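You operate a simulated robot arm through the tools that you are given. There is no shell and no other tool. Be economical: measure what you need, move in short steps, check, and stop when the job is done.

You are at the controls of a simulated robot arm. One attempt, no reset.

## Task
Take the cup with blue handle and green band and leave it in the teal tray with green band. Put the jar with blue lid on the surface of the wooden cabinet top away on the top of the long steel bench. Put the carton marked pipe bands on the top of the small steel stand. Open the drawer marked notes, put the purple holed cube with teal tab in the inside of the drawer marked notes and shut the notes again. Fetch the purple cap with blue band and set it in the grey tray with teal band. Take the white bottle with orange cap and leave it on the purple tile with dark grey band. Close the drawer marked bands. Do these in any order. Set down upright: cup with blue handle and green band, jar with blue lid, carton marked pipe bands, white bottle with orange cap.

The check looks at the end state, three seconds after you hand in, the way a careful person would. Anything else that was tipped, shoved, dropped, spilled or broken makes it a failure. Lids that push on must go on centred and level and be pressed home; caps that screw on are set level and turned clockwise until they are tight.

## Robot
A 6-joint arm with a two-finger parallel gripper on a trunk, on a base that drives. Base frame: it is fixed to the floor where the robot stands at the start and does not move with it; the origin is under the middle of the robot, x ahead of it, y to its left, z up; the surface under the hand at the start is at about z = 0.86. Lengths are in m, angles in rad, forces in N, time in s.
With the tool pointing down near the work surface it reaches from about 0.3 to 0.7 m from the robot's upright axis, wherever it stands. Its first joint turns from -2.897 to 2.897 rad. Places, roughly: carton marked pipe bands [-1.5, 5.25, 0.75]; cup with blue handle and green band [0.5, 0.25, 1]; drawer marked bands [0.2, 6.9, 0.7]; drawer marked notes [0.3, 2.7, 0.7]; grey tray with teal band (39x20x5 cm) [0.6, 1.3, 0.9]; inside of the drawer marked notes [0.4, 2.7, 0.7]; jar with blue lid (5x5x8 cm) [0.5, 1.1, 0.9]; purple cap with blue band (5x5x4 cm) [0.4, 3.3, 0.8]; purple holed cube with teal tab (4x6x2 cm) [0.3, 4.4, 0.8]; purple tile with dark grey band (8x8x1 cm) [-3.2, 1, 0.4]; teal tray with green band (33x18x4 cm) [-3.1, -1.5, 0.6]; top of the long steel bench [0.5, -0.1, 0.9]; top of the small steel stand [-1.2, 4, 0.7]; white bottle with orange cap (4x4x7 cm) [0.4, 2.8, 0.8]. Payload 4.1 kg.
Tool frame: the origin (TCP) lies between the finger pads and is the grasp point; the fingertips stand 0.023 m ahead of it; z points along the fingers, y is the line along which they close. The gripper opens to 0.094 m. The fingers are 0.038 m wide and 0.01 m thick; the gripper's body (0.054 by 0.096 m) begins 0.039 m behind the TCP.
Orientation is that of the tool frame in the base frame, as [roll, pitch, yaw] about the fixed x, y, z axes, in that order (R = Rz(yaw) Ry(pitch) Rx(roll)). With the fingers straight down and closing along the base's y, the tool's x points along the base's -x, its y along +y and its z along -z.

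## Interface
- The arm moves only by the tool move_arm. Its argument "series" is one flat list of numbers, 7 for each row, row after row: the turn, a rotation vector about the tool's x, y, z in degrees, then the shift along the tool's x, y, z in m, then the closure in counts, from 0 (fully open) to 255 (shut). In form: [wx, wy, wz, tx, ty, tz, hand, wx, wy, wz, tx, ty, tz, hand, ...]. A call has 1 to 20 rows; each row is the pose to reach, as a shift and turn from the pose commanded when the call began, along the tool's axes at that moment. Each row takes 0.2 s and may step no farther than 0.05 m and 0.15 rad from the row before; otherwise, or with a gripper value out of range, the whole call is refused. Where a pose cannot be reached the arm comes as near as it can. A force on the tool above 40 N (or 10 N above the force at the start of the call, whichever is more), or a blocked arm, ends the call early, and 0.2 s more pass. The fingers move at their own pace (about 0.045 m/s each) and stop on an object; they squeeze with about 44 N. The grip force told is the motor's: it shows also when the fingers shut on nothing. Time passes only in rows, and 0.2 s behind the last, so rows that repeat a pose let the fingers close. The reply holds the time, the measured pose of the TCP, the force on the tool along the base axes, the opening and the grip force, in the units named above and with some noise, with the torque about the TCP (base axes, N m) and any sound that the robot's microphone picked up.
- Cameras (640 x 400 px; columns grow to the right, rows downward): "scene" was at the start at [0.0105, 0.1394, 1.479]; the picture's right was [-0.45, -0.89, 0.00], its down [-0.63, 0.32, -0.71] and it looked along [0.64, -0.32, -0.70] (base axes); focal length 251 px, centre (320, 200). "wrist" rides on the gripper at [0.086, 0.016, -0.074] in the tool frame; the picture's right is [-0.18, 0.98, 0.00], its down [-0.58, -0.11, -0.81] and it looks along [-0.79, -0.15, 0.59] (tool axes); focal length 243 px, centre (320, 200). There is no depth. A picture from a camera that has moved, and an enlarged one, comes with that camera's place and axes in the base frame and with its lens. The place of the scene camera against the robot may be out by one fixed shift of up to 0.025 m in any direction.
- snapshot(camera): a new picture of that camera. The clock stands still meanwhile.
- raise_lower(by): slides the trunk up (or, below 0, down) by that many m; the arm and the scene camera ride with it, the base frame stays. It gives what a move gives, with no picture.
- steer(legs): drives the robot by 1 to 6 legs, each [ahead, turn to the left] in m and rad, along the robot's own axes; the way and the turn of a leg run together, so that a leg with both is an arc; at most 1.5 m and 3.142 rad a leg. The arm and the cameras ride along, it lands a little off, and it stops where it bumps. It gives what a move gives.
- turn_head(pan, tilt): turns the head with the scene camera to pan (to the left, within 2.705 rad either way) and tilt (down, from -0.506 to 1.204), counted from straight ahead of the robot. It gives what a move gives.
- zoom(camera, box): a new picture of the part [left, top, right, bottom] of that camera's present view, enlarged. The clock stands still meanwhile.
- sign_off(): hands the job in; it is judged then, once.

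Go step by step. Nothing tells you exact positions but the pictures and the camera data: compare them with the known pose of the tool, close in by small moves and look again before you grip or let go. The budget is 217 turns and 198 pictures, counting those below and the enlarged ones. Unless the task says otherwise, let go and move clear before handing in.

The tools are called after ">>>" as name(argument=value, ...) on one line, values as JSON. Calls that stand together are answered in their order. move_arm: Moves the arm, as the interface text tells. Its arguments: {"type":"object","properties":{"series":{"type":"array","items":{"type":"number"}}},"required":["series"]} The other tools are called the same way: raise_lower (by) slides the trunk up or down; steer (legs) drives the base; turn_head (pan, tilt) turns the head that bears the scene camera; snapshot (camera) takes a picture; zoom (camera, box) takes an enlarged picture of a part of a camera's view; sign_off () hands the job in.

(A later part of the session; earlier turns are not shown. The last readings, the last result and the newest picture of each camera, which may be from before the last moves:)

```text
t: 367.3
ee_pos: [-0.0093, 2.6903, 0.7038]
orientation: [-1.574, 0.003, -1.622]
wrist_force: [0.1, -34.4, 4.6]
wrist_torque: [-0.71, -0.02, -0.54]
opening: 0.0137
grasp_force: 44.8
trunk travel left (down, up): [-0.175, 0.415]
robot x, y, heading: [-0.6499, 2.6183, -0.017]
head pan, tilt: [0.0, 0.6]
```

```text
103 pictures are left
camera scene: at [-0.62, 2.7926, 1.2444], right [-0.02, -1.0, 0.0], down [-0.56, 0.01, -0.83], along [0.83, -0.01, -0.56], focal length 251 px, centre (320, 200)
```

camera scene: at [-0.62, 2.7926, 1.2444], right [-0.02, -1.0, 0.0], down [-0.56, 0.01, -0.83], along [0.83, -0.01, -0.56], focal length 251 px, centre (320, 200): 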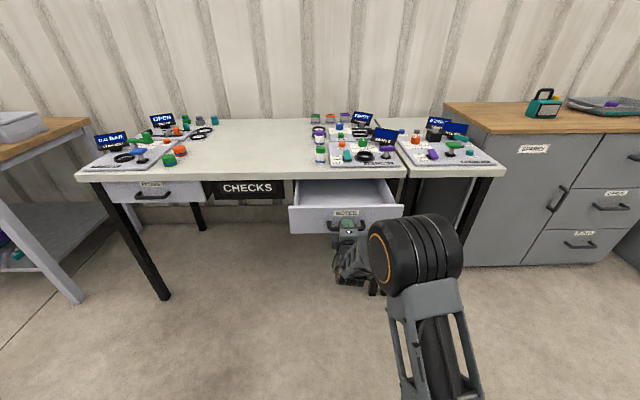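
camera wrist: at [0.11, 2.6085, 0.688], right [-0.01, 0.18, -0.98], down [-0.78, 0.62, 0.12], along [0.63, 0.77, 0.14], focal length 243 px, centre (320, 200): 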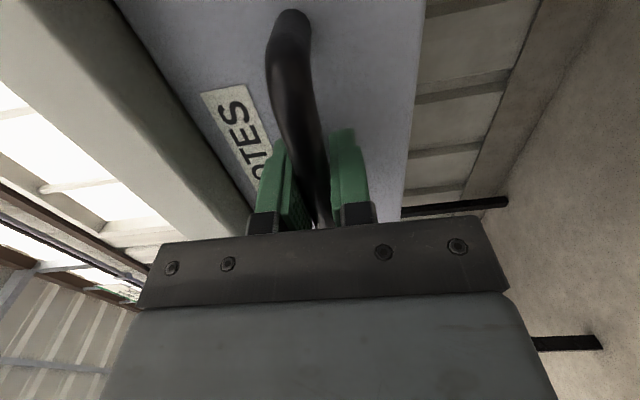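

The drawer is open by 0.2 m. I release the handle, back away, and restore the tool to pointing down.

>>> move_arm(series=[0, 0, 0, 0, 0, 0, 160, 0, 0, 0, 0, 0, 0, 110, 0, 0, 0, 0, 0, 0, 100, 0, 0, 0, 0, 0, -0.03, 100, 0, 0, 0, 0, 0, -0.06, 100, 0, 0, 0, 0, 0, -0.09, 60])

>>> steer(legs=[[-0.12, 0]])

>>> raise_lower(by=0.28)

>>> move_arm(series=[-8.2, 0, 0, 0, 0, 0, 0, -16.4, 0, 0, 0, 0, 0, 0, -24.6, 0, 0, 0, 0, 0, 0, -32.8, 0, 0, 0, 0, 0, 0, -41, 0, 0, 0, 0, 0, 0, -49.2, 0, 0, 0, 0, 0, 0, -57.4, 0, 0, 0, 0, 0, 0, -65.6, 0, 0, 0, 0, 0, 0, -73.8, 0, 0, 0, 0, 0, 0, -82, 0, 0, 0, 0, 0, 0, -90, 0, 0, 0, 0, 0, 0])

>>> move_arm(series=[0, 0, 8.2, 0, 0, 0, 0, 0, 0, 16.4, 0, 0, 0, 0, 0, 0, 24.6, 0, 0, 0, 0, 0, 0, 32.8, 0, 0, 0, 0, 0, 0, 41, 0, 0, 0, 0, 0, 0, 49.2, 0, 0, 0, 0, 0, 0, 57.4, 0, 0, 0, 0, 0, 0, 65.6, 0, 0, 0, 0, 0, 0, 73.8, 0, 0, 0, 0, 0, 0, 82, 0, 0, 0, 0, 0, 0, 88, 0, 0, 0, 0])

>>> steer(legs=[[0, 1.58], [1.4, 0], [0.2, 0], [0, -1.57]])

>>> turn_head(pan=0.0, tilt=0.7)

>>> snapshot(camera="scene")

```text
t: 368.7
ee_pos: [-0.0985, 2.6976, 0.7032]
orientation: [-1.575, -0.001, -1.622]
wrist_force: [-0.4, -0.4, 1.1]
wrist_torque: [0.0, -0.03, -0.01]
opening: 0.0719
grasp_force: 0.0
trunk travel left (down, up): [-0.175, 0.415]
robot x, y, heading: [-0.6494, 2.6225, -0.019]
head pan, tilt: [0.0, 0.6]
```

```text
t: 370.0
ee_pos: [-0.2181, 2.6995, 0.7031]
orientation: [-1.574, 0.002, -1.622]
wrist_force: [0.0, -0.2, -0.4]
wrist_torque: [-0.01, 0.02, 0.04]
opening: 0.0719
grasp_force: 0.1
trunk travel left (down, up): [-0.175, 0.415]
robot x, y, heading: [-0.7645, 2.6217, -0.016]
head pan, tilt: [0.0, 0.6]
```

```text
t: 372.8
ee_pos: [-0.2173, 2.6993, 0.9837]
orientation: [-1.574, 0.001, -1.624]
wrist_force: [0.4, 0.9, 0.9]
wrist_torque: [0.01, 0.03, 0.0]
opening: 0.0716
grasp_force: 0.0
trunk travel left (down, up): [-0.455, 0.135]
robot x, y, heading: [-0.7683, 2.6225, -0.017]
head pan, tilt: [0.0, 0.6]
```

```text
t: 375.2
ee_pos: [-0.2185, 2.698, 0.9833]
orientation: [3.137, 0.003, -1.624]
wrist_force: [0.6, -0.4, 0.2]
wrist_torque: [-0.03, 0.01, 0.01]
opening: 0.0943
grasp_force: 0.0
trunk travel left (down, up): [-0.455, 0.135]
robot x, y, heading: [-0.7688, 2.6229, -0.02]
head pan, tilt: [0.0, 0.6]
```

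```text
t: 377.6
ee_pos: [-0.2192, 2.6995, 0.9823]
orientation: [-3.141, -0.003, 3.122]
wrist_force: [-0.1, -0.2, 0.4]
wrist_torque: [0.03, -0.01, 0.03]
opening: 0.0939
grasp_force: 0.1
trunk travel left (down, up): [-0.455, 0.135]
robot x, y, heading: [-0.7683, 2.625, -0.019]
head pan, tilt: [0.0, 0.6]
```

```text
t: 387.2
ee_pos: [-0.867, 4.3496, 0.9841]
orientation: [3.141, -0.001, -1.532]
wrist_force: [-0.8, -0.4, 0.6]
wrist_torque: [0.03, 0.0, 0.02]
opening: 0.0939
grasp_force: 0.1
trunk travel left (down, up): [-0.455, 0.135]
robot x, y, heading: [-0.755, 3.8055, 1.789]
head pan, tilt: [0.0, 0.6]
stopped in leg 2: the robot was blocked; the commanded pose is now the measured one
```

```text
t: 387.9
ee_pos: [-0.8664, 4.3504, 0.984]
orientation: [3.141, -0.003, -1.534]
wrist_force: [0.0, -0.2, -0.3]
wrist_torque: [0.01, 0.0, -0.03]
opening: 0.0938
grasp_force: 0.0
trunk travel left (down, up): [-0.455, 0.135]
robot x, y, heading: [-0.7576, 3.8038, 1.785]
head pan, tilt: [0.0, 0.7]
```

```text
102 pictures are left
camera scene: at [-0.9258, 3.801, 1.5153], right [0.98, 0.22, 0.0], down [0.14, -0.63, -0.77], along [-0.16, 0.75, -0.64], focal length 251 px, centre (320, 200)
```

scene: 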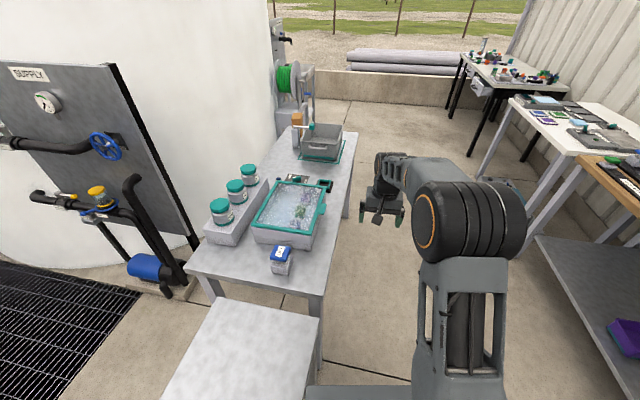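

The base nudged the stand's leg area while passing; I look stable, nothing tipped. I back off and take a path farther right.

>>> steer(legs=[[-0.4, 0], [0, -0.45], [0.97, 0], [0, -1.33]])

>>> turn_head(pan=0.1, tilt=0.75)

>>> snapshot(camera="scene")

```text
t: 399.7
ee_pos: [0.1109, 4.3555, 0.983]
orientation: [-3.141, -0.003, 2.958]
wrist_force: [0.3, 0.4, 0.4]
wrist_torque: [-0.03, 0.02, -0.03]
opening: 0.094
grasp_force: 0.0
trunk travel left (down, up): [-0.455, 0.135]
robot x, y, heading: [-0.4451, 4.3639, 0.001]
head pan, tilt: [0.0, 0.7]
```

```text
t: 400.4
ee_pos: [0.111, 4.355, 0.983]
orientation: [3.141, 0.0, 2.959]
wrist_force: [0.2, 0.9, -0.3]
wrist_torque: [-0.01, 0.01, 0.02]
opening: 0.0939
grasp_force: 0.0
trunk travel left (down, up): [-0.455, 0.135]
robot x, y, heading: [-0.445, 4.3652, -0.005]
head pan, tilt: [0.099, 0.75]
```

```text
101 pictures are left
camera scene: at [-0.4233, 4.5495, 1.5111], right [0.09, -1.0, 0.0], down [-0.68, -0.06, -0.73], along [0.73, 0.07, -0.68], focal length 251 px, centre (320, 200)
```

scene: 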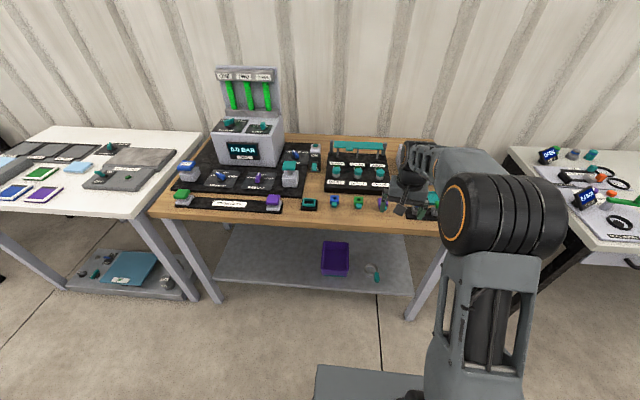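

>>> zoom(camera="scene", box=[280, 130, 450, 240])

>>> snapshot(camera="wrist")

```text
3.64 times, centred on (365, 185) of scene
camera zoom: at [-0.4233, 4.5495, 1.5111], right [0.09, -1.0, 0.0], down [-0.68, -0.06, -0.73], along [0.73, 0.07, -0.68], focal length 912 px, centre (156, 254)
```

zoom: 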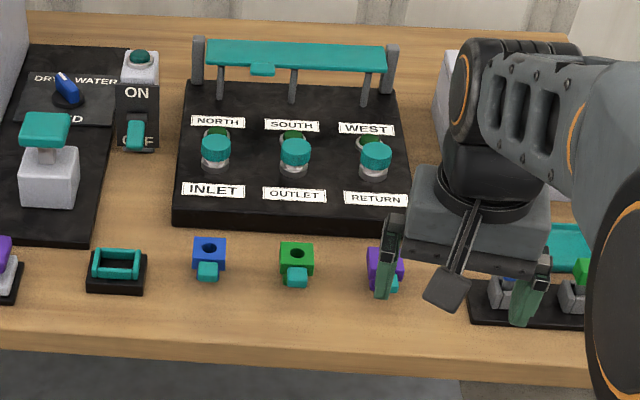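

```text
99 pictures are left
camera wrist: at [0.0289, 4.3872, 1.0585], right [0.36, 0.93, 0.0], down [0.55, -0.21, 0.81], along [0.75, -0.29, -0.59], focal length 243 px, centre (320, 200)
```

wrist: 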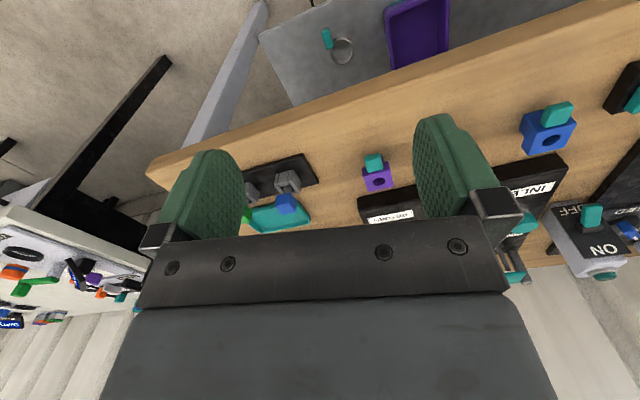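

The purple holed cube (teal tab toward me) is near (0.32, 4.37). I drive 0.22 m closer, square the tool, and look.

>>> steer(legs=[[0.21, 0]])

>>> move_arm(series=[0, 0, -5, 0.02, 0, 0.03, 0, 0, 0, -10.4, 0.04, 0, 0.06, 0, 0, 0, -10.4, 0.04, 0, 0.06, 0])

>>> snapshot(camera="wrist")

```text
t: 402.0
ee_pos: [0.3216, 4.3559, 0.984]
orientation: [3.141, -0.001, 2.96]
wrist_force: [-0.1, -0.2, 0.6]
wrist_torque: [0.02, 0.03, 0.0]
opening: 0.0938
grasp_force: 0.1
trunk travel left (down, up): [-0.455, 0.135]
robot x, y, heading: [-0.2306, 4.3689, -0.009]
head pan, tilt: [0.099, 0.75]
```

```text
t: 402.8
ee_pos: [0.2815, 4.3631, 0.9232]
orientation: [3.141, 0.0, -3.14]
wrist_force: [-0.2, 0.4, -0.2]
wrist_torque: [0.04, -0.01, -0.01]
opening: 0.094
grasp_force: 0.1
trunk travel left (down, up): [-0.455, 0.135]
robot x, y, heading: [-0.2325, 4.3696, -0.001]
head pan, tilt: [0.099, 0.75]
```

```text
98 pictures are left
camera wrist: at [0.1949, 4.3793, 0.9978], right [0.18, 0.98, 0.0], down [0.58, -0.11, 0.81], along [0.79, -0.15, -0.59], focal length 243 px, centre (320, 200)
```

wrist: 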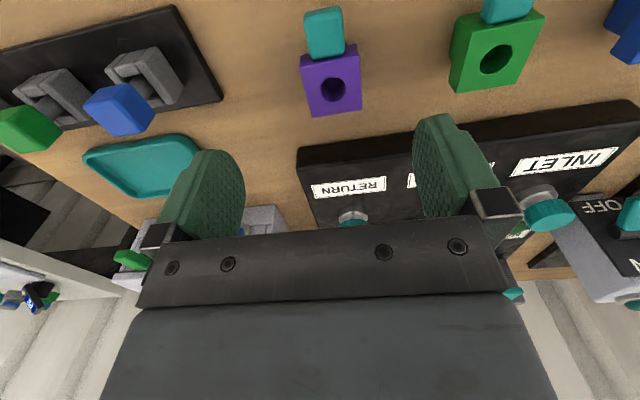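

Cube top estimated at (0.27, 4.372), z≈0.85. I move above it and down to 0.89 and re-check.

>>> move_arm(series=[0, 0, 0, 0.01, 0.009, 0.015, 0, 0, 0, 0, 0.01, 0.009, 0.033, 0, 0, 0, 0, 0.01, 0.009, 0.033, 0])

>>> snapshot(camera="wrist")

```text
t: 403.6
ee_pos: [0.2716, 4.3712, 0.8898]
orientation: [3.142, -0.001, -3.139]
wrist_force: [-0.5, -0.2, 0.1]
wrist_torque: [0.02, 0.02, -0.03]
opening: 0.0939
grasp_force: 0.1
trunk travel left (down, up): [-0.455, 0.135]
robot x, y, heading: [-0.2361, 4.3678, -0.005]
head pan, tilt: [0.099, 0.75]
```

```text
97 pictures are left
camera wrist: at [0.1847, 4.3875, 0.9647], right [0.18, 0.98, 0.0], down [0.58, -0.11, 0.81], along [0.79, -0.15, -0.59], focal length 243 px, centre (320, 200)
```

wrist: 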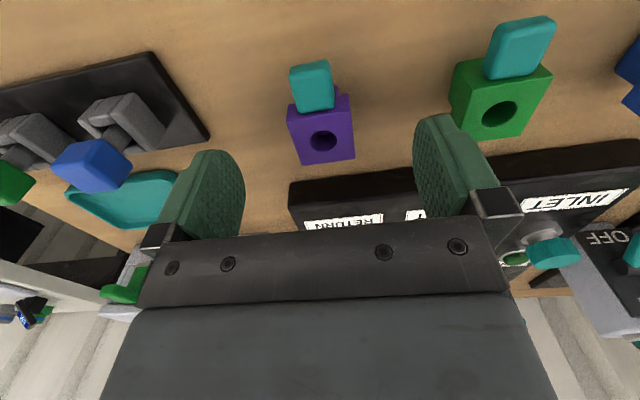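

Cube top centre (0.277, 4.371, 0.846), table about 0.82. I descend carefully, close, and lift.

>>> move_arm(series=[0, 0, 0, -0.005, 0, 0.015, 50, 0, 0, 0, -0.005, 0, 0.028, 50, 0, 0, 0, -0.005, 0, 0.034, 50, 0, 0, 0, -0.005, 0, 0.038, 50, 0, 0, 0, -0.005, 0, 0.038, 50])

>>> snapshot(camera="wrist")

```text
t: 404.8
ee_pos: [0.2777, 4.3724, 0.8523]
orientation: [-3.141, -0.003, 3.139]
wrist_force: [0.7, 0.8, 0.2]
wrist_torque: [0.0, -0.01, -0.01]
opening: 0.0755
grasp_force: 0.0
trunk travel left (down, up): [-0.455, 0.135]
robot x, y, heading: [-0.2345, 4.3669, -0.005]
head pan, tilt: [0.099, 0.75]
```

```text
96 pictures are left
camera wrist: at [0.1902, 4.3879, 0.9272], right [0.18, 0.98, 0.0], down [0.58, -0.11, 0.81], along [0.79, -0.15, -0.59], focal length 243 px, centre (320, 200)
```

wrist: 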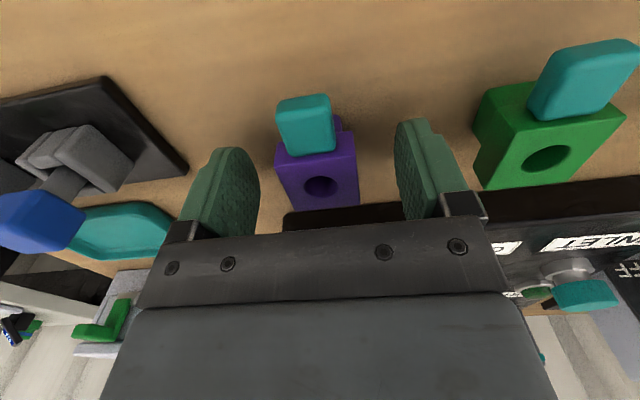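

>>> move_arm(series=[0, 0, 0, 0, 0, 0.003, 50, 0, 0, 0, 0, 0, 0.006, 50, 0, 0, 0, 0, 0, 0.006, 110, 0, 0, 0, 0, 0, 0.006, 180, 0, 0, 0, 0, 0, 0.006, 255, 0, 0, 0, 0, 0, 0.006, 255, 0, 0, 0, 0, 0, 0.006, 255, 0, 0, 0, 0, 0, -0.03, 255, 0, 0, 0, 0, 0, -0.07, 255, 0, 0, 0, 0, 0, -0.11, 255, 0, 0, 0, 0, 0, -0.15, 255, 0, 0, 0, 0, 0, -0.15, 255])

>>> snapshot(camera="wrist")

```text
t: 407.4
ee_pos: [0.2769, 4.3719, 1.0039]
orientation: [3.141, -0.002, -3.141]
wrist_force: [0.1, 0.5, 0.3]
wrist_torque: [0.03, -0.04, 0.0]
opening: 0.0325
grasp_force: 44.1
trunk travel left (down, up): [-0.455, 0.135]
robot x, y, heading: [-0.2362, 4.3669, -0.004]
head pan, tilt: [0.099, 0.75]
```

```text
95 pictures are left
camera wrist: at [0.1905, 4.3882, 1.0779], right [0.18, 0.98, 0.0], down [0.58, -0.11, 0.81], along [0.79, -0.15, -0.59], focal length 243 px, centre (320, 200)
```

wrist: 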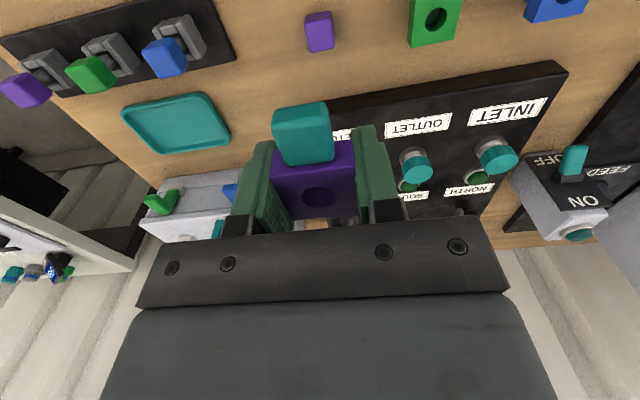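

Something purple is left on the table where the cube stood. I zoom in to see what it is.

>>> zoom(camera="wrist", box=[220, 0, 540, 230])

>>> zoom(camera="scene", box=[320, 150, 520, 290])

```text
1.74 times, centred on (380, 115) of wrist
camera zoom: at [0.1905, 4.3882, 1.0779], right [0.18, 0.98, 0.0], down [0.58, -0.11, 0.81], along [0.79, -0.15, -0.59], focal length 422 px, centre (216, 348)
```

zoom: 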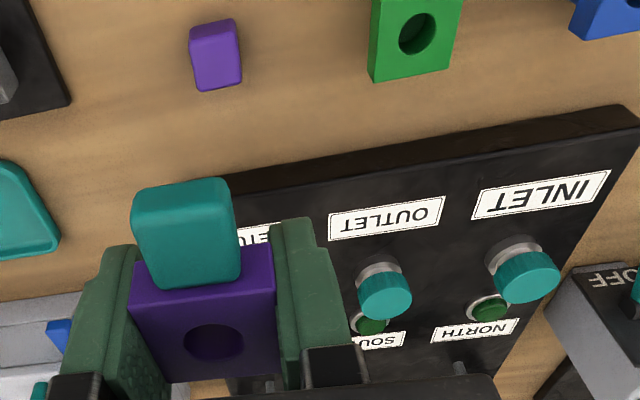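

```text
2.86 times, centred on (420, 220) of scene
camera zoom: at [-0.2136, 4.5487, 1.511], right [0.1, -1.0, 0.0], down [-0.68, -0.07, -0.73], along [0.73, 0.07, -0.68], focal length 716 px, centre (34, 143)
```

zoom: 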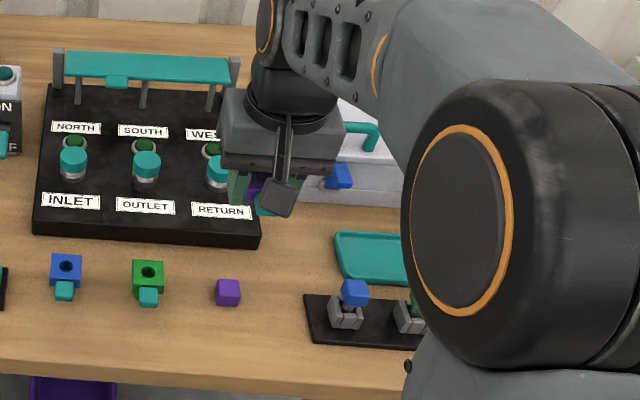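

The holed cube had been stacked on a separate small purple block, which stays in place; I hold the holed cube with the teal tab. Now I carry it to the open notes drawer.

>>> steer(legs=[[-0.25, 0], [0, -1.57], [1.0, 0], [0.67, 0], [0, 1.58]])

>>> turn_head(pan=-0.1, tilt=0.75)

>>> snapshot(camera="scene")

>>> snapshot(camera="wrist")

```text
t: 425.0
ee_pos: [-0.0002, 2.7133, 1.0023]
orientation: [3.141, -0.001, -3.138]
wrist_force: [-0.1, -0.4, 0.1]
wrist_torque: [0.01, 0.01, -0.01]
opening: 0.0322
grasp_force: 43.7
trunk travel left (down, up): [-0.455, 0.135]
robot x, y, heading: [-0.5085, 2.7082, 0.001]
head pan, tilt: [0.099, 0.75]
```

```text
t: 425.7
ee_pos: [-0.0013, 2.7143, 1.0034]
orientation: [-3.142, -0.001, -3.138]
wrist_force: [0.9, 0.1, 0.3]
wrist_torque: [0.01, 0.02, 0.01]
opening: 0.0323
grasp_force: 44.1
trunk travel left (down, up): [-0.455, 0.135]
robot x, y, heading: [-0.5097, 2.7083, -0.001]
head pan, tilt: [-0.099, 0.75]
```

```text
92 pictures are left
camera scene: at [-0.492, 2.8716, 1.511], right [-0.1, -1.0, 0.0], down [-0.68, 0.07, -0.73], along [0.73, -0.07, -0.68], focal length 251 px, centre (320, 200)
```

scene: 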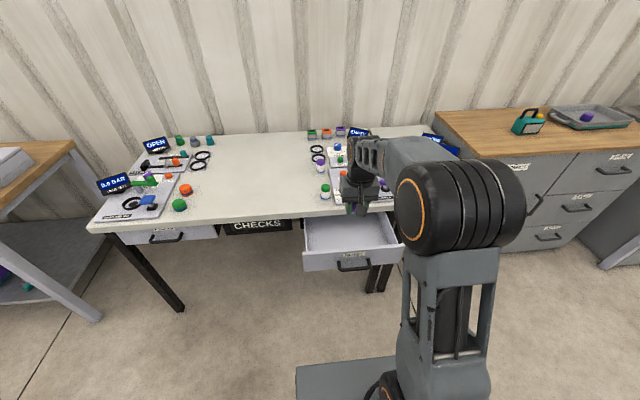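

```text
91 pictures are left
camera wrist: at [-0.0874, 2.7292, 1.0774], right [0.18, 0.98, 0.0], down [0.58, -0.11, 0.81], along [0.79, -0.14, -0.59], focal length 243 px, centre (320, 200)
```

wrist: 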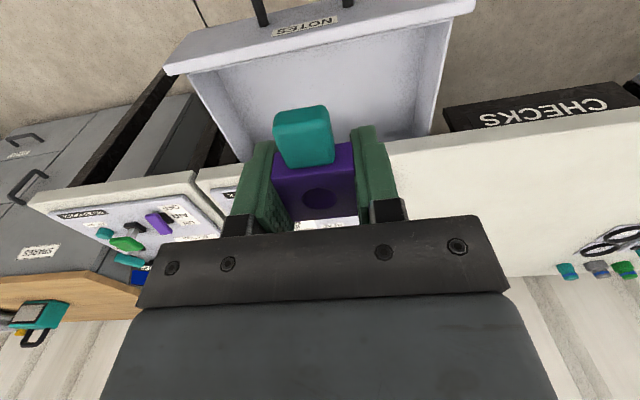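

Drawer interior spans roughly x 0.03–0.2, y 2.53–2.86. I move over (0.11, 2.70) and lower partway.

>>> move_arm(series=[0, 0, 0, -0.04, -0.005, 0, 255, 0, 0, 0, -0.08, -0.01, 0, 255, 0, 0, 0, -0.11, -0.01, 0.0, 255, 0, 0, 0, -0.11, -0.01, 0.04, 255, 0, 0, 0, -0.11, -0.01, 0.08, 255, 0, 0, 0, -0.11, -0.01, 0.12, 255, 0, 0, 0, -0.11, -0.01, 0.16, 255, 0, 0, 0, -0.11, -0.01, 0.19, 255, 0, 0, 0, -0.11, -0.01, 0.19, 255])

>>> snapshot(camera="wrist")

>>> zoom(camera="scene", box=[280, 150, 460, 280])

```text
t: 427.7
ee_pos: [0.1089, 2.7037, 0.813]
orientation: [-3.141, -0.002, -3.139]
wrist_force: [-0.5, -0.3, 0.3]
wrist_torque: [0.0, 0.01, -0.03]
opening: 0.0322
grasp_force: 44.2
trunk travel left (down, up): [-0.455, 0.135]
robot x, y, heading: [-0.5051, 2.7039, 0.005]
head pan, tilt: [-0.099, 0.75]
```

```text
90 pictures are left
camera wrist: at [0.0228, 2.7195, 0.8871], right [0.18, 0.98, 0.0], down [0.58, -0.11, 0.81], along [0.79, -0.14, -0.59], focal length 243 px, centre (320, 200)
```

wrist: 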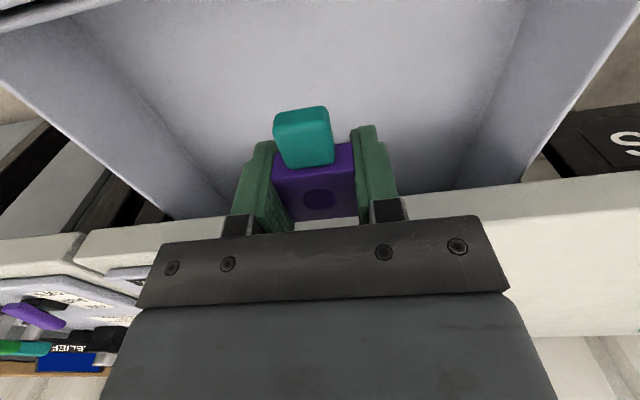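

```text
3.08 times, centred on (370, 215) of scene
camera zoom: at [-0.4919, 2.8716, 1.511], right [-0.1, -1.0, 0.0], down [-0.68, 0.07, -0.73], along [0.73, -0.07, -0.68], focal length 771 px, centre (166, 154)
```

zoom: 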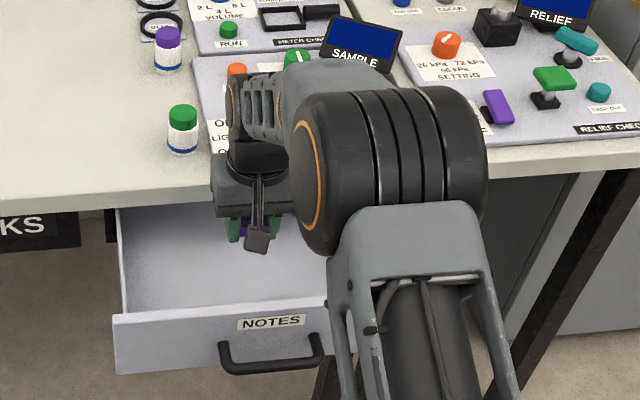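

The wrist camera stalk would hit the drawer front if I go straight down, so I rotate the tool 90° to put it sideways, then check.

>>> move_arm(series=[0, 0, -8.2, 0, 0, 0, 255, 0, 0, -16.4, 0, 0, 0, 255, 0, 0, -24.6, 0, 0, 0, 255, 0, 0, -32.8, 0, 0, 0, 255, 0, 0, -41, 0, 0, 0, 255, 0, 0, -49.2, 0, 0, 0, 255, 0, 0, -57.4, 0, 0, 0, 255, 0, 0, -65.6, 0, 0, 0, 255, 0, 0, -73.8, 0, 0, 0, 255, 0, 0, -82, 0, 0, 0, 255, 0, 0, -90, 0, 0, 0, 255, 0, 0, -90, 0, 0, 0, 255])

>>> move_arm(series=[0, 0, 0, 0, 0.005, 0.03, 255, 0, 0, 0, 0, 0.005, 0.06, 255, 0, 0, 0, 0, 0.005, 0.09, 255, 0, 0, 0, 0, 0.005, 0.105, 255, 0, 0, 0, 0, 0.005, 0.105, 255])

>>> snapshot(camera="wrist")

```text
t: 430.3
ee_pos: [0.1101, 2.7036, 0.813]
orientation: [3.14, 0.0, -1.566]
wrist_force: [1.0, -0.4, -0.3]
wrist_torque: [0.04, 0.01, 0.0]
opening: 0.0321
grasp_force: 44.0
trunk travel left (down, up): [-0.455, 0.135]
robot x, y, heading: [-0.512, 2.7059, 0.002]
head pan, tilt: [-0.099, 0.75]
```

```text
t: 431.5
ee_pos: [0.1041, 2.7034, 0.7069]
orientation: [3.14, 0.0, -1.566]
wrist_force: [0.8, -0.1, 0.4]
wrist_torque: [0.0, 0.02, 0.0]
opening: 0.0325
grasp_force: 43.7
trunk travel left (down, up): [-0.455, 0.135]
robot x, y, heading: [-0.5131, 2.7045, 0.004]
head pan, tilt: [-0.099, 0.75]
```

```text
88 pictures are left
camera wrist: at [0.0883, 2.617, 0.7816], right [-0.98, 0.18, 0.0], down [0.11, 0.58, 0.81], along [0.14, 0.79, -0.59], focal length 243 px, centre (320, 200)
```

wrist: 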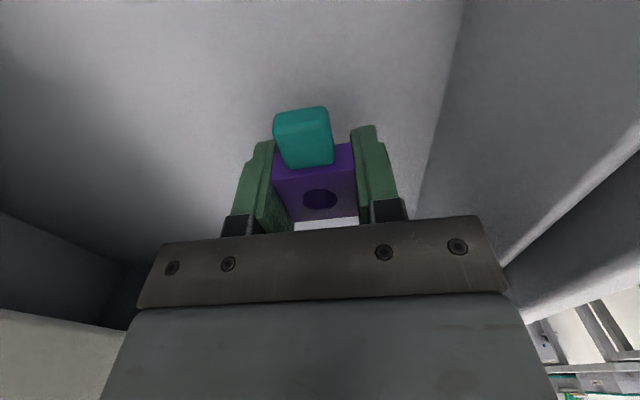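

Inside the drawer with clearance on both sides. I creep down to contact.

>>> move_arm(series=[0, 0, 0, 0, 0, 0.006, 255, 0, 0, 0, 0, 0, 0.012, 255, 0, 0, 0, 0, 0, 0.017, 255, 0, 0, 0, 0, 0, 0.021, 255, 0, 0, 0, 0, 0, 0.025, 255, 0, 0, 0, 0, 0, 0.029, 255, 0, 0, 0, 0, 0, 0.033, 255, 0, 0, 0, 0, 0, 0.033, 255])

>>> snapshot(camera="wrist")

```text
t: 432.6
ee_pos: [0.1102, 2.7033, 0.6948]
orientation: [-3.126, 0.002, -1.566]
wrist_force: [1.6, 1.2, 15.4]
wrist_torque: [-0.01, 0.37, -0.05]
opening: 0.0321
grasp_force: 44.1
trunk travel left (down, up): [-0.455, 0.135]
robot x, y, heading: [-0.5129, 2.7048, 0.002]
head pan, tilt: [-0.099, 0.75]
stopped in row 5: the force on the tool passed its limit at 44 N (the readings are from after the stop); the commanded pose is now the measured one
```

```text
87 pictures are left
camera wrist: at [0.0924, 2.6171, 0.7685], right [-0.98, 0.18, -0.02], down [0.09, 0.58, 0.81], along [0.15, 0.79, -0.59], focal length 243 px, centre (320, 200)
```

wrist: 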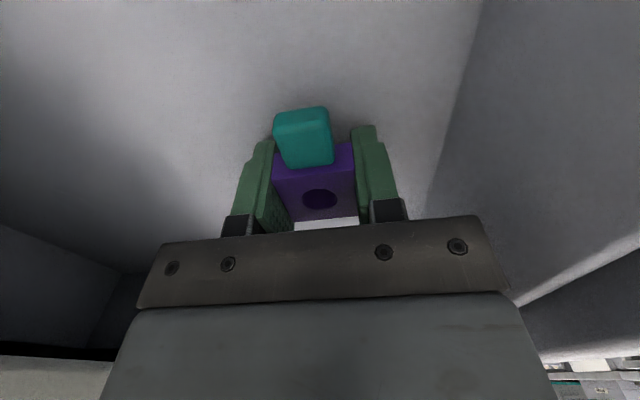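

Contact with the drawer floor. I ease up slightly, open modestly, and rise out.

>>> move_arm(series=[0, 0, 0, 0, 0, -0.002, 255, 0, 0, 0, 0, 0, -0.002, 150, 0, 0, 0, 0, 0, -0.002, 120, 0, 0, 0, 0, 0, -0.002, 110, 0, 0, 0, 0, 0, -0.002, 110, 0, 0, 0, 0, 0, -0.04, 110, 0, 0, 0, 0, 0, -0.08, 110, 0, 0, 0, 0, 0, -0.12, 110, 0, 0, 0, 0, 0, -0.16, 110, 0, 0, 0, 0, 0, -0.2, 60, 0, 0, 0, 0, 0.04, -0.22, 0, 0, 0, 0, 0, 0.08, -0.22, 0])

>>> snapshot(camera="wrist")

>>> zoom(camera="scene", box=[280, 150, 460, 280])

```text
t: 435.2
ee_pos: [0.027, 2.7024, 0.912]
orientation: [-3.133, -0.001, -1.566]
wrist_force: [-0.1, -0.1, -0.2]
wrist_torque: [-0.03, 0.01, 0.02]
opening: 0.094
grasp_force: 0.2
trunk travel left (down, up): [-0.455, 0.135]
robot x, y, heading: [-0.5092, 2.7077, -0.003]
head pan, tilt: [-0.099, 0.75]
```

```text
86 pictures are left
camera wrist: at [0.0094, 2.6159, 0.9855], right [-0.98, 0.18, -0.01], down [0.1, 0.58, 0.81], along [0.15, 0.79, -0.59], focal length 243 px, centre (320, 200)
```

wrist: 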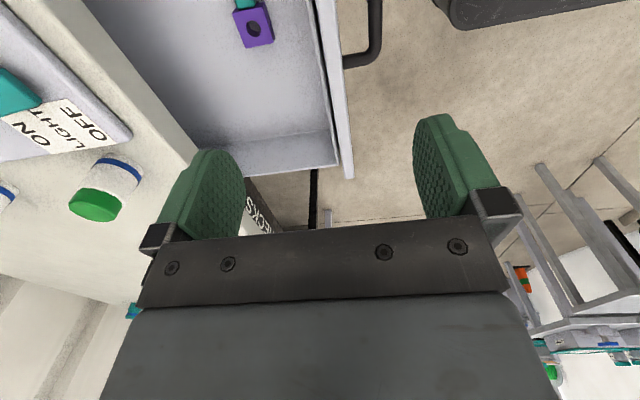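

```text
3.08 times, centred on (370, 215) of scene
camera zoom: at [-0.4925, 2.8716, 1.511], right [-0.1, -1.0, 0.0], down [-0.68, 0.07, -0.73], along [0.73, -0.07, -0.68], focal length 771 px, centre (166, 154)
```

zoom: 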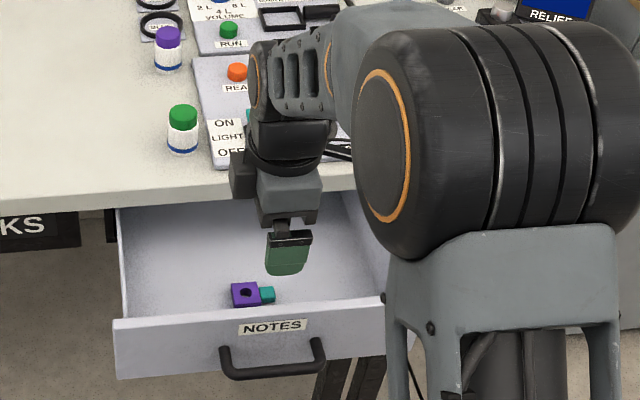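

The cube lies flat in the drawer. To shut it I back off, turn the tool horizontal and will push the front panel left of the handle with closed fingertips.

>>> steer(legs=[[-0.25, 0]])

>>> move_arm(series=[8.2, 0, 0, -0.007, -0.01, 0, 255, 16.4, 0, 0, -0.014, -0.02, 0, 255, 24.6, 0, 0, -0.021, -0.03, 0, 255, 32.8, 0, 0, -0.028, -0.04, 0, 255, 41, 0, 0, -0.035, -0.05, 0, 255, 49.2, 0, 0, -0.042, -0.06, 0, 255, 57.4, 0, 0, -0.049, -0.07, 0, 255, 65.6, 0, 0, -0.056, -0.08, 0, 255, 73.8, 0, 0, -0.063, -0.09, 0, 255, 82, 0, 0, -0.07, -0.095, 0, 255, 90, 0, 0, -0.07, -0.095, 0, 255, 90, 0, 0, -0.07, -0.095, 0, 255])

>>> raise_lower(by=-0.21)

>>> snapshot(camera="scene")

>>> snapshot(camera="wrist")

```text
t: 437.0
ee_pos: [-0.2218, 2.7024, 0.9123]
orientation: [-3.134, -0.001, -1.568]
wrist_force: [-0.2, 0.1, -0.7]
wrist_torque: [0.02, -0.01, 0.01]
opening: 0.0937
grasp_force: 0.1
trunk travel left (down, up): [-0.455, 0.135]
robot x, y, heading: [-0.7634, 2.7017, 0.001]
head pan, tilt: [-0.099, 0.75]
```

```text
t: 439.6
ee_pos: [-0.131, 2.8027, 0.914]
orientation: [-1.562, 0.0, -1.585]
wrist_force: [-0.3, 0.1, -0.4]
wrist_torque: [0.0, 0.01, 0.0]
opening: 0.0001
grasp_force: 42.6
out of reach, approached as far as the arm can: row 5, 6, 7, 8, 9, 10, 11, 12
trunk travel left (down, up): [-0.455, 0.135]
robot x, y, heading: [-0.7608, 2.7091, -0.001]
head pan, tilt: [-0.099, 0.75]
```

```text
t: 441.8
ee_pos: [-0.1317, 2.8019, 0.7028]
orientation: [-1.563, 0.001, -1.588]
wrist_force: [-1.0, 0.6, 0.5]
wrist_torque: [0.03, 0.01, 0.01]
opening: 0.0
grasp_force: 42.3
trunk travel left (down, up): [-0.245, 0.345]
robot x, y, heading: [-0.7587, 2.7058, -0.002]
head pan, tilt: [-0.099, 0.75]
```

```text
84 pictures are left
camera scene: at [-0.7409, 2.8714, 1.3011], right [-0.1, -1.0, 0.0], down [-0.68, 0.07, -0.73], along [0.73, -0.07, -0.68], focal length 251 px, centre (320, 200)
```

scene: 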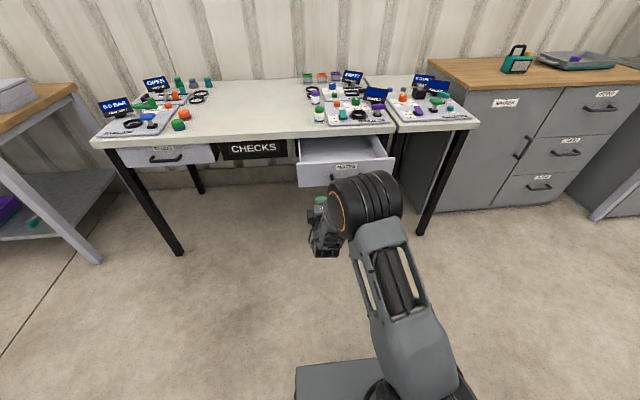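

```text
83 pictures are left
camera wrist: at [-0.2078, 2.7162, 0.6866], right [0.01, 0.18, -0.98], down [-0.8, 0.6, 0.1], along [0.6, 0.78, 0.15], focal length 243 px, centre (320, 200)
```

wrist: 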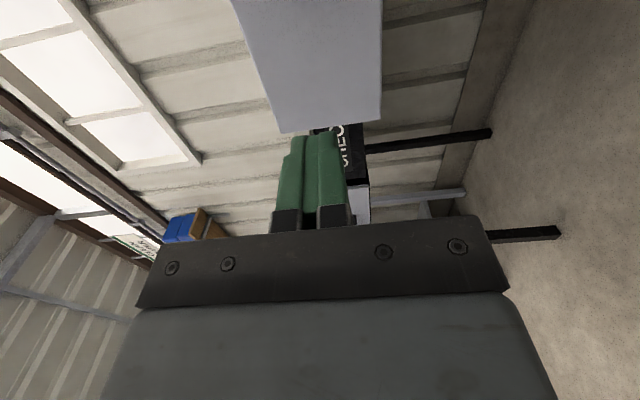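

Fingertips are aligned with the panel's left part. I drive forward 0.31 m to push the drawer in.

>>> steer(legs=[[0.31, 0]])

>>> zoom(camera="scene", box=[240, 120, 480, 280])

```text
t: 443.9
ee_pos: [0.1831, 2.8006, 0.7036]
orientation: [-1.564, -0.001, -1.588]
wrist_force: [-0.8, -0.5, 0.1]
wrist_torque: [0.03, -0.03, 0.01]
opening: 0.0001
grasp_force: 42.2
trunk travel left (down, up): [-0.245, 0.345]
robot x, y, heading: [-0.4445, 2.7046, 0.001]
head pan, tilt: [-0.099, 0.75]
```

```text
2.50 times, centred on (360, 200) of scene
camera zoom: at [-0.4269, 2.8717, 1.301], right [-0.1, -1.0, 0.0], down [-0.68, 0.07, -0.73], along [0.73, -0.07, -0.68], focal length 627 px, centre (220, 200)
```

zoom: 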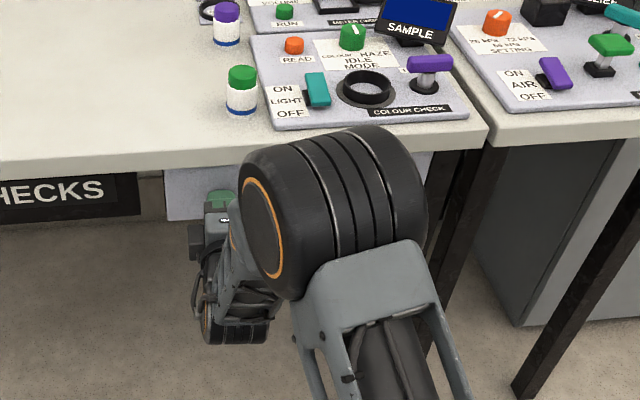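

The drawer seems nearly in. I push a little further with the arm until it resists.

>>> move_arm(series=[0, 0, 0, 0, 0, 0.004, 255, 0, 0, 0, 0, 0, 0.008, 255, 0, 0, 0, 0, 0, 0.011, 255, 0, 0, 0, 0, 0, 0.014, 255, 0, 0, 0, 0, 0, 0.017, 255, 0, 0, 0, 0, 0, 0.017, 255])

>>> steer(legs=[[-0.3, 0]])

>>> zoom(camera="scene", box=[140, 80, 460, 240])

```text
t: 445.0
ee_pos: [0.1928, 2.8027, 0.7027]
orientation: [-1.564, -0.001, -1.591]
wrist_force: [-21.9, -3.9, 8.5]
wrist_torque: [0.11, -0.18, 0.33]
opening: 0.0001
grasp_force: 42.3
trunk travel left (down, up): [-0.245, 0.345]
robot x, y, heading: [-0.4487, 2.7039, 0.0]
head pan, tilt: [-0.099, 0.75]
stopped in row 5: the force on the tool passed its limit at 45 N (the readings are from after the stop); the commanded pose is now the measured one
```

```text
t: 447.0
ee_pos: [-0.1053, 2.8012, 0.7003]
orientation: [-1.572, 0.0, -1.593]
wrist_force: [0.4, 0.9, 0.0]
wrist_torque: [0.0, 0.0, -0.01]
opening: 0.0
grasp_force: 42.1
trunk travel left (down, up): [-0.245, 0.345]
robot x, y, heading: [-0.7491, 2.7087, -0.002]
head pan, tilt: [-0.099, 0.75]
```

```text
2.00 times, centred on (300, 160) of scene
camera zoom: at [-0.7269, 2.8714, 1.301], right [-0.1, -1.0, 0.0], down [-0.68, 0.07, -0.73], along [0.73, -0.07, -0.68], focal length 501 px, centre (360, 280)
```

zoom: 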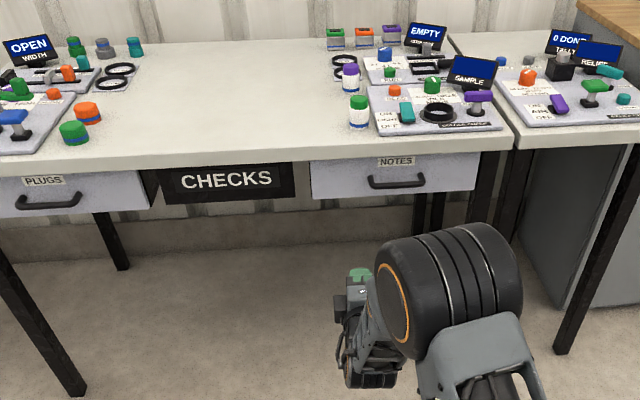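

Notes drawer is fully shut with the cube inside. I keep this tool pose, raise the trunk and drive along to the bands drawer (y≈6.9).

>>> raise_lower(by=0.28)

>>> steer(legs=[[0, 1.35], [1.3, 0], [0, 0.22], [1.4, 0], [0.6, 0]])

>>> turn_head(pan=-0.4, tilt=0.5)

>>> snapshot(camera="scene")

```text
t: 449.9
ee_pos: [-0.1051, 2.8015, 0.9805]
orientation: [-1.572, 0.002, -1.592]
wrist_force: [0.2, -0.2, -0.1]
wrist_torque: [-0.02, 0.01, -0.02]
opening: 0.0
grasp_force: 42.4
trunk travel left (down, up): [-0.525, 0.065]
robot x, y, heading: [-0.7456, 2.7067, 0.002]
head pan, tilt: [-0.099, 0.75]
```

```text
t: 470.1
ee_pos: [-0.5067, 6.618, 0.9816]
orientation: [-1.57, -0.001, -0.034]
wrist_force: [-0.4, 0.3, -0.8]
wrist_torque: [0.02, -0.02, 0.01]
opening: 0.0001
grasp_force: 42.4
trunk travel left (down, up): [-0.525, 0.065]
robot x, y, heading: [-0.4211, 5.9758, 1.557]
head pan, tilt: [-0.099, 0.75]
```

```text
t: 470.9
ee_pos: [-0.507, 6.6192, 0.9814]
orientation: [-1.568, 0.001, -0.034]
wrist_force: [-0.5, -0.6, -0.1]
wrist_torque: [0.0, -0.02, -0.04]
opening: 0.0
grasp_force: 42.3
trunk travel left (down, up): [-0.525, 0.065]
robot x, y, heading: [-0.4152, 5.9798, 1.558]
head pan, tilt: [-0.4, 0.499]
```

```text
80 pictures are left
camera scene: at [-0.5528, 6.0075, 1.6029], right [0.92, -0.4, 0.0], down [-0.19, -0.44, -0.88], along [0.35, 0.8, -0.48], focal length 251 px, centre (320, 200)
```

scene: 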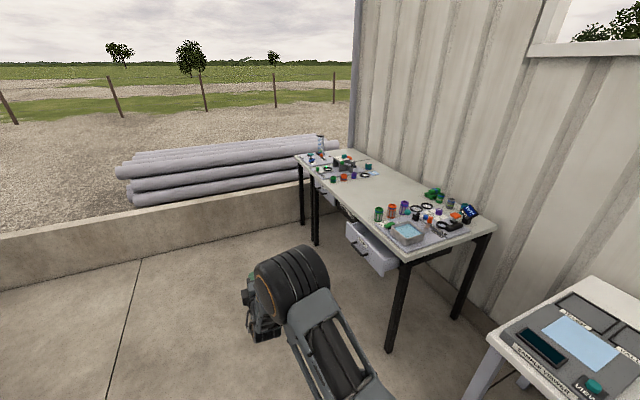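

>>> zoom(camera="scene", box=[280, 140, 460, 290])

```text
2.67 times, centred on (370, 215) of scene
camera zoom: at [-0.5528, 6.0075, 1.6029], right [0.92, -0.4, 0.0], down [-0.19, -0.44, -0.88], along [0.35, 0.8, -0.48], focal length 668 px, centre (187, 160)
```

zoom: 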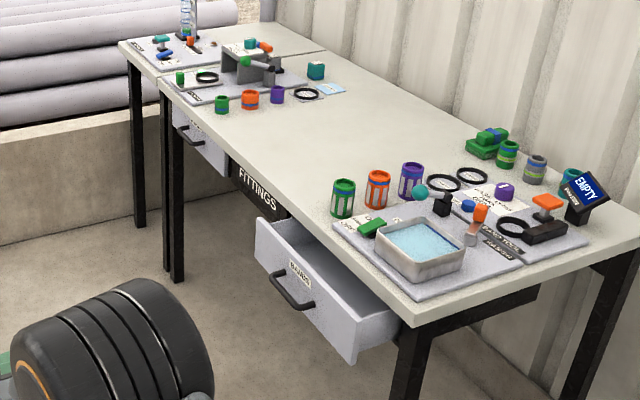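

The bands drawer stands open ~0.1 m at y 6.73–7.07. I position the base to push its front panel right of the handle.

>>> steer(legs=[[0, 0.365], [0.775, 0], [0, -1.92]])

>>> raise_lower(by=-0.28)

>>> turn_head(pan=0.0, tilt=0.75)

>>> snapshot(camera="scene")

>>> snapshot(camera="wrist")

```text
t: 480.7
ee_pos: [-0.0418, 6.814, 0.9812]
orientation: [-1.568, -0.001, -1.568]
wrist_force: [-0.5, -0.1, 0.7]
wrist_torque: [0.02, -0.05, -0.01]
opening: 0.0
grasp_force: 42.2
trunk travel left (down, up): [-0.525, 0.065]
robot x, y, heading: [-0.6826, 6.7084, 0.028]
head pan, tilt: [-0.4, 0.499]
```

```text
t: 483.5
ee_pos: [-0.0416, 6.8139, 0.7008]
orientation: [-1.569, 0.0, -1.569]
wrist_force: [-0.8, 0.4, 0.4]
wrist_torque: [0.03, 0.02, 0.01]
opening: 0.0002
grasp_force: 42.4
trunk travel left (down, up): [-0.245, 0.345]
robot x, y, heading: [-0.6821, 6.6991, 0.021]
head pan, tilt: [-0.4, 0.499]
```

```text
t: 484.4
ee_pos: [-0.0418, 6.8134, 0.7002]
orientation: [-1.567, 0.0, -1.568]
wrist_force: [-0.2, 0.8, -0.6]
wrist_torque: [0.02, -0.01, 0.0]
opening: 0.0
grasp_force: 42.8
trunk travel left (down, up): [-0.245, 0.345]
robot x, y, heading: [-0.6846, 6.6995, 0.024]
head pan, tilt: [0.0, 0.75]
```

```text
78 pictures are left
camera scene: at [-0.6655, 6.8763, 1.3011], right [0.02, -1.0, 0.0], down [-0.68, -0.02, -0.73], along [0.73, 0.02, -0.68], focal length 251 px, centre (320, 200)
```

scene: 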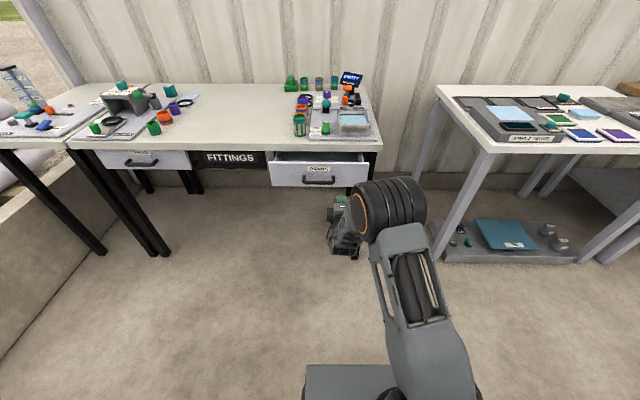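

```text
77 pictures are left
camera wrist: at [-0.1171, 6.7264, 0.685], right [0.0, 0.18, -0.98], down [-0.81, 0.58, 0.11], along [0.59, 0.79, 0.15], focal length 243 px, centre (320, 200)
```

wrist: 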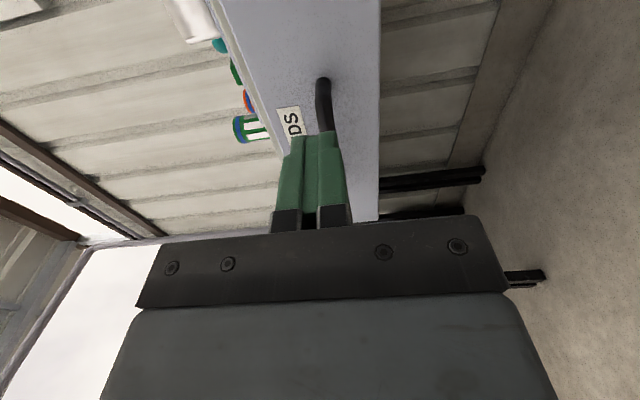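

The finger is close to the handle's right post, so I turn the base slightly right, then push forward.

>>> steer(legs=[[0, -0.04], [0.21, 0]])

>>> snapshot(camera="wrist")

>>> zoom(camera="scene", box=[230, 60, 430, 220])

```text
t: 486.5
ee_pos: [0.165, 6.7864, 0.7012]
orientation: [-1.569, -0.001, -1.606]
wrist_force: [-3.5, 0.0, 1.1]
wrist_torque: [0.01, -0.04, 0.04]
opening: 0.0004
grasp_force: 41.8
trunk travel left (down, up): [-0.245, 0.345]
robot x, y, heading: [-0.474, 6.701, -0.012]
head pan, tilt: [0.0, 0.75]
stopped in leg 2: the force on the tool passed its limit at 58 N (the readings are from after the stop); the commanded pose is now the measured one
```

```text
76 pictures are left
camera wrist: at [0.087, 6.7011, 0.6844], right [0.01, 0.18, -0.98], down [-0.79, 0.61, 0.11], along [0.62, 0.77, 0.15], focal length 243 px, centre (320, 200)
```

wrist: 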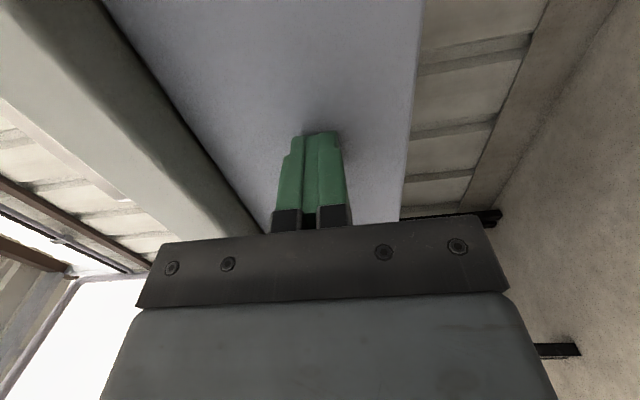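

```text
2.50 times, centred on (330, 140) of scene
camera zoom: at [-0.4537, 6.8725, 1.301], right [-0.01, -1.0, 0.0], down [-0.68, 0.01, -0.73], along [0.73, -0.01, -0.68], focal length 627 px, centre (295, 350)
```

zoom: 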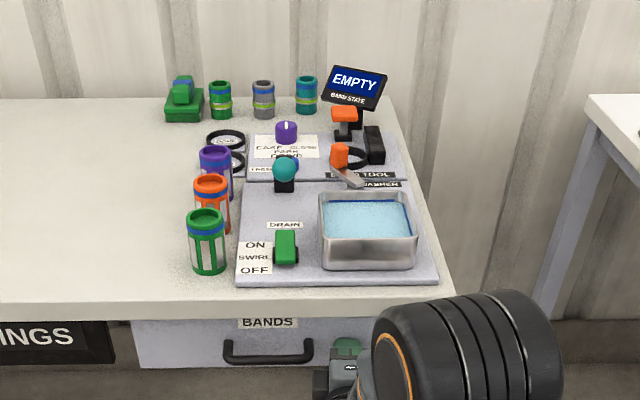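

The push ended with a hard stop (58 N) and the drawer looks flush. I back off and confirm.

>>> steer(legs=[[-0.25, 0]])

>>> zoom(camera="scene", box=[60, 60, 420, 260])

```text
t: 488.3
ee_pos: [-0.0832, 6.7889, 0.7]
orientation: [-1.571, -0.001, -1.606]
wrist_force: [0.1, -0.5, 0.0]
wrist_torque: [-0.01, 0.05, -0.01]
opening: 0.0001
grasp_force: 42.3
trunk travel left (down, up): [-0.245, 0.345]
robot x, y, heading: [-0.7234, 6.7054, -0.013]
head pan, tilt: [0.0, 0.75]
```

```text
1.78 times, centred on (240, 160) of scene
camera zoom: at [-0.7023, 6.8761, 1.301], right [-0.01, -1.0, 0.0], down [-0.68, 0.01, -0.73], along [0.73, -0.01, -0.68], focal length 446 px, centre (462, 271)
```

zoom: 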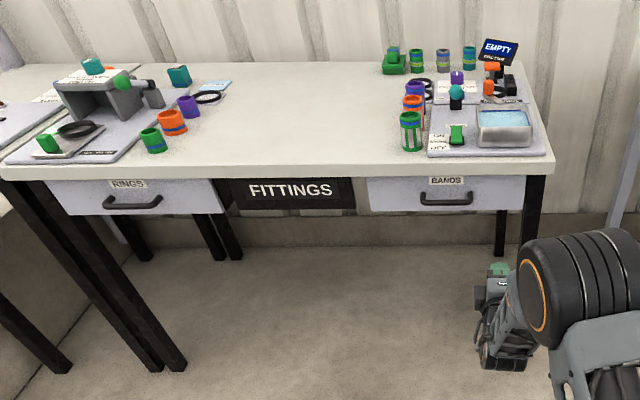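

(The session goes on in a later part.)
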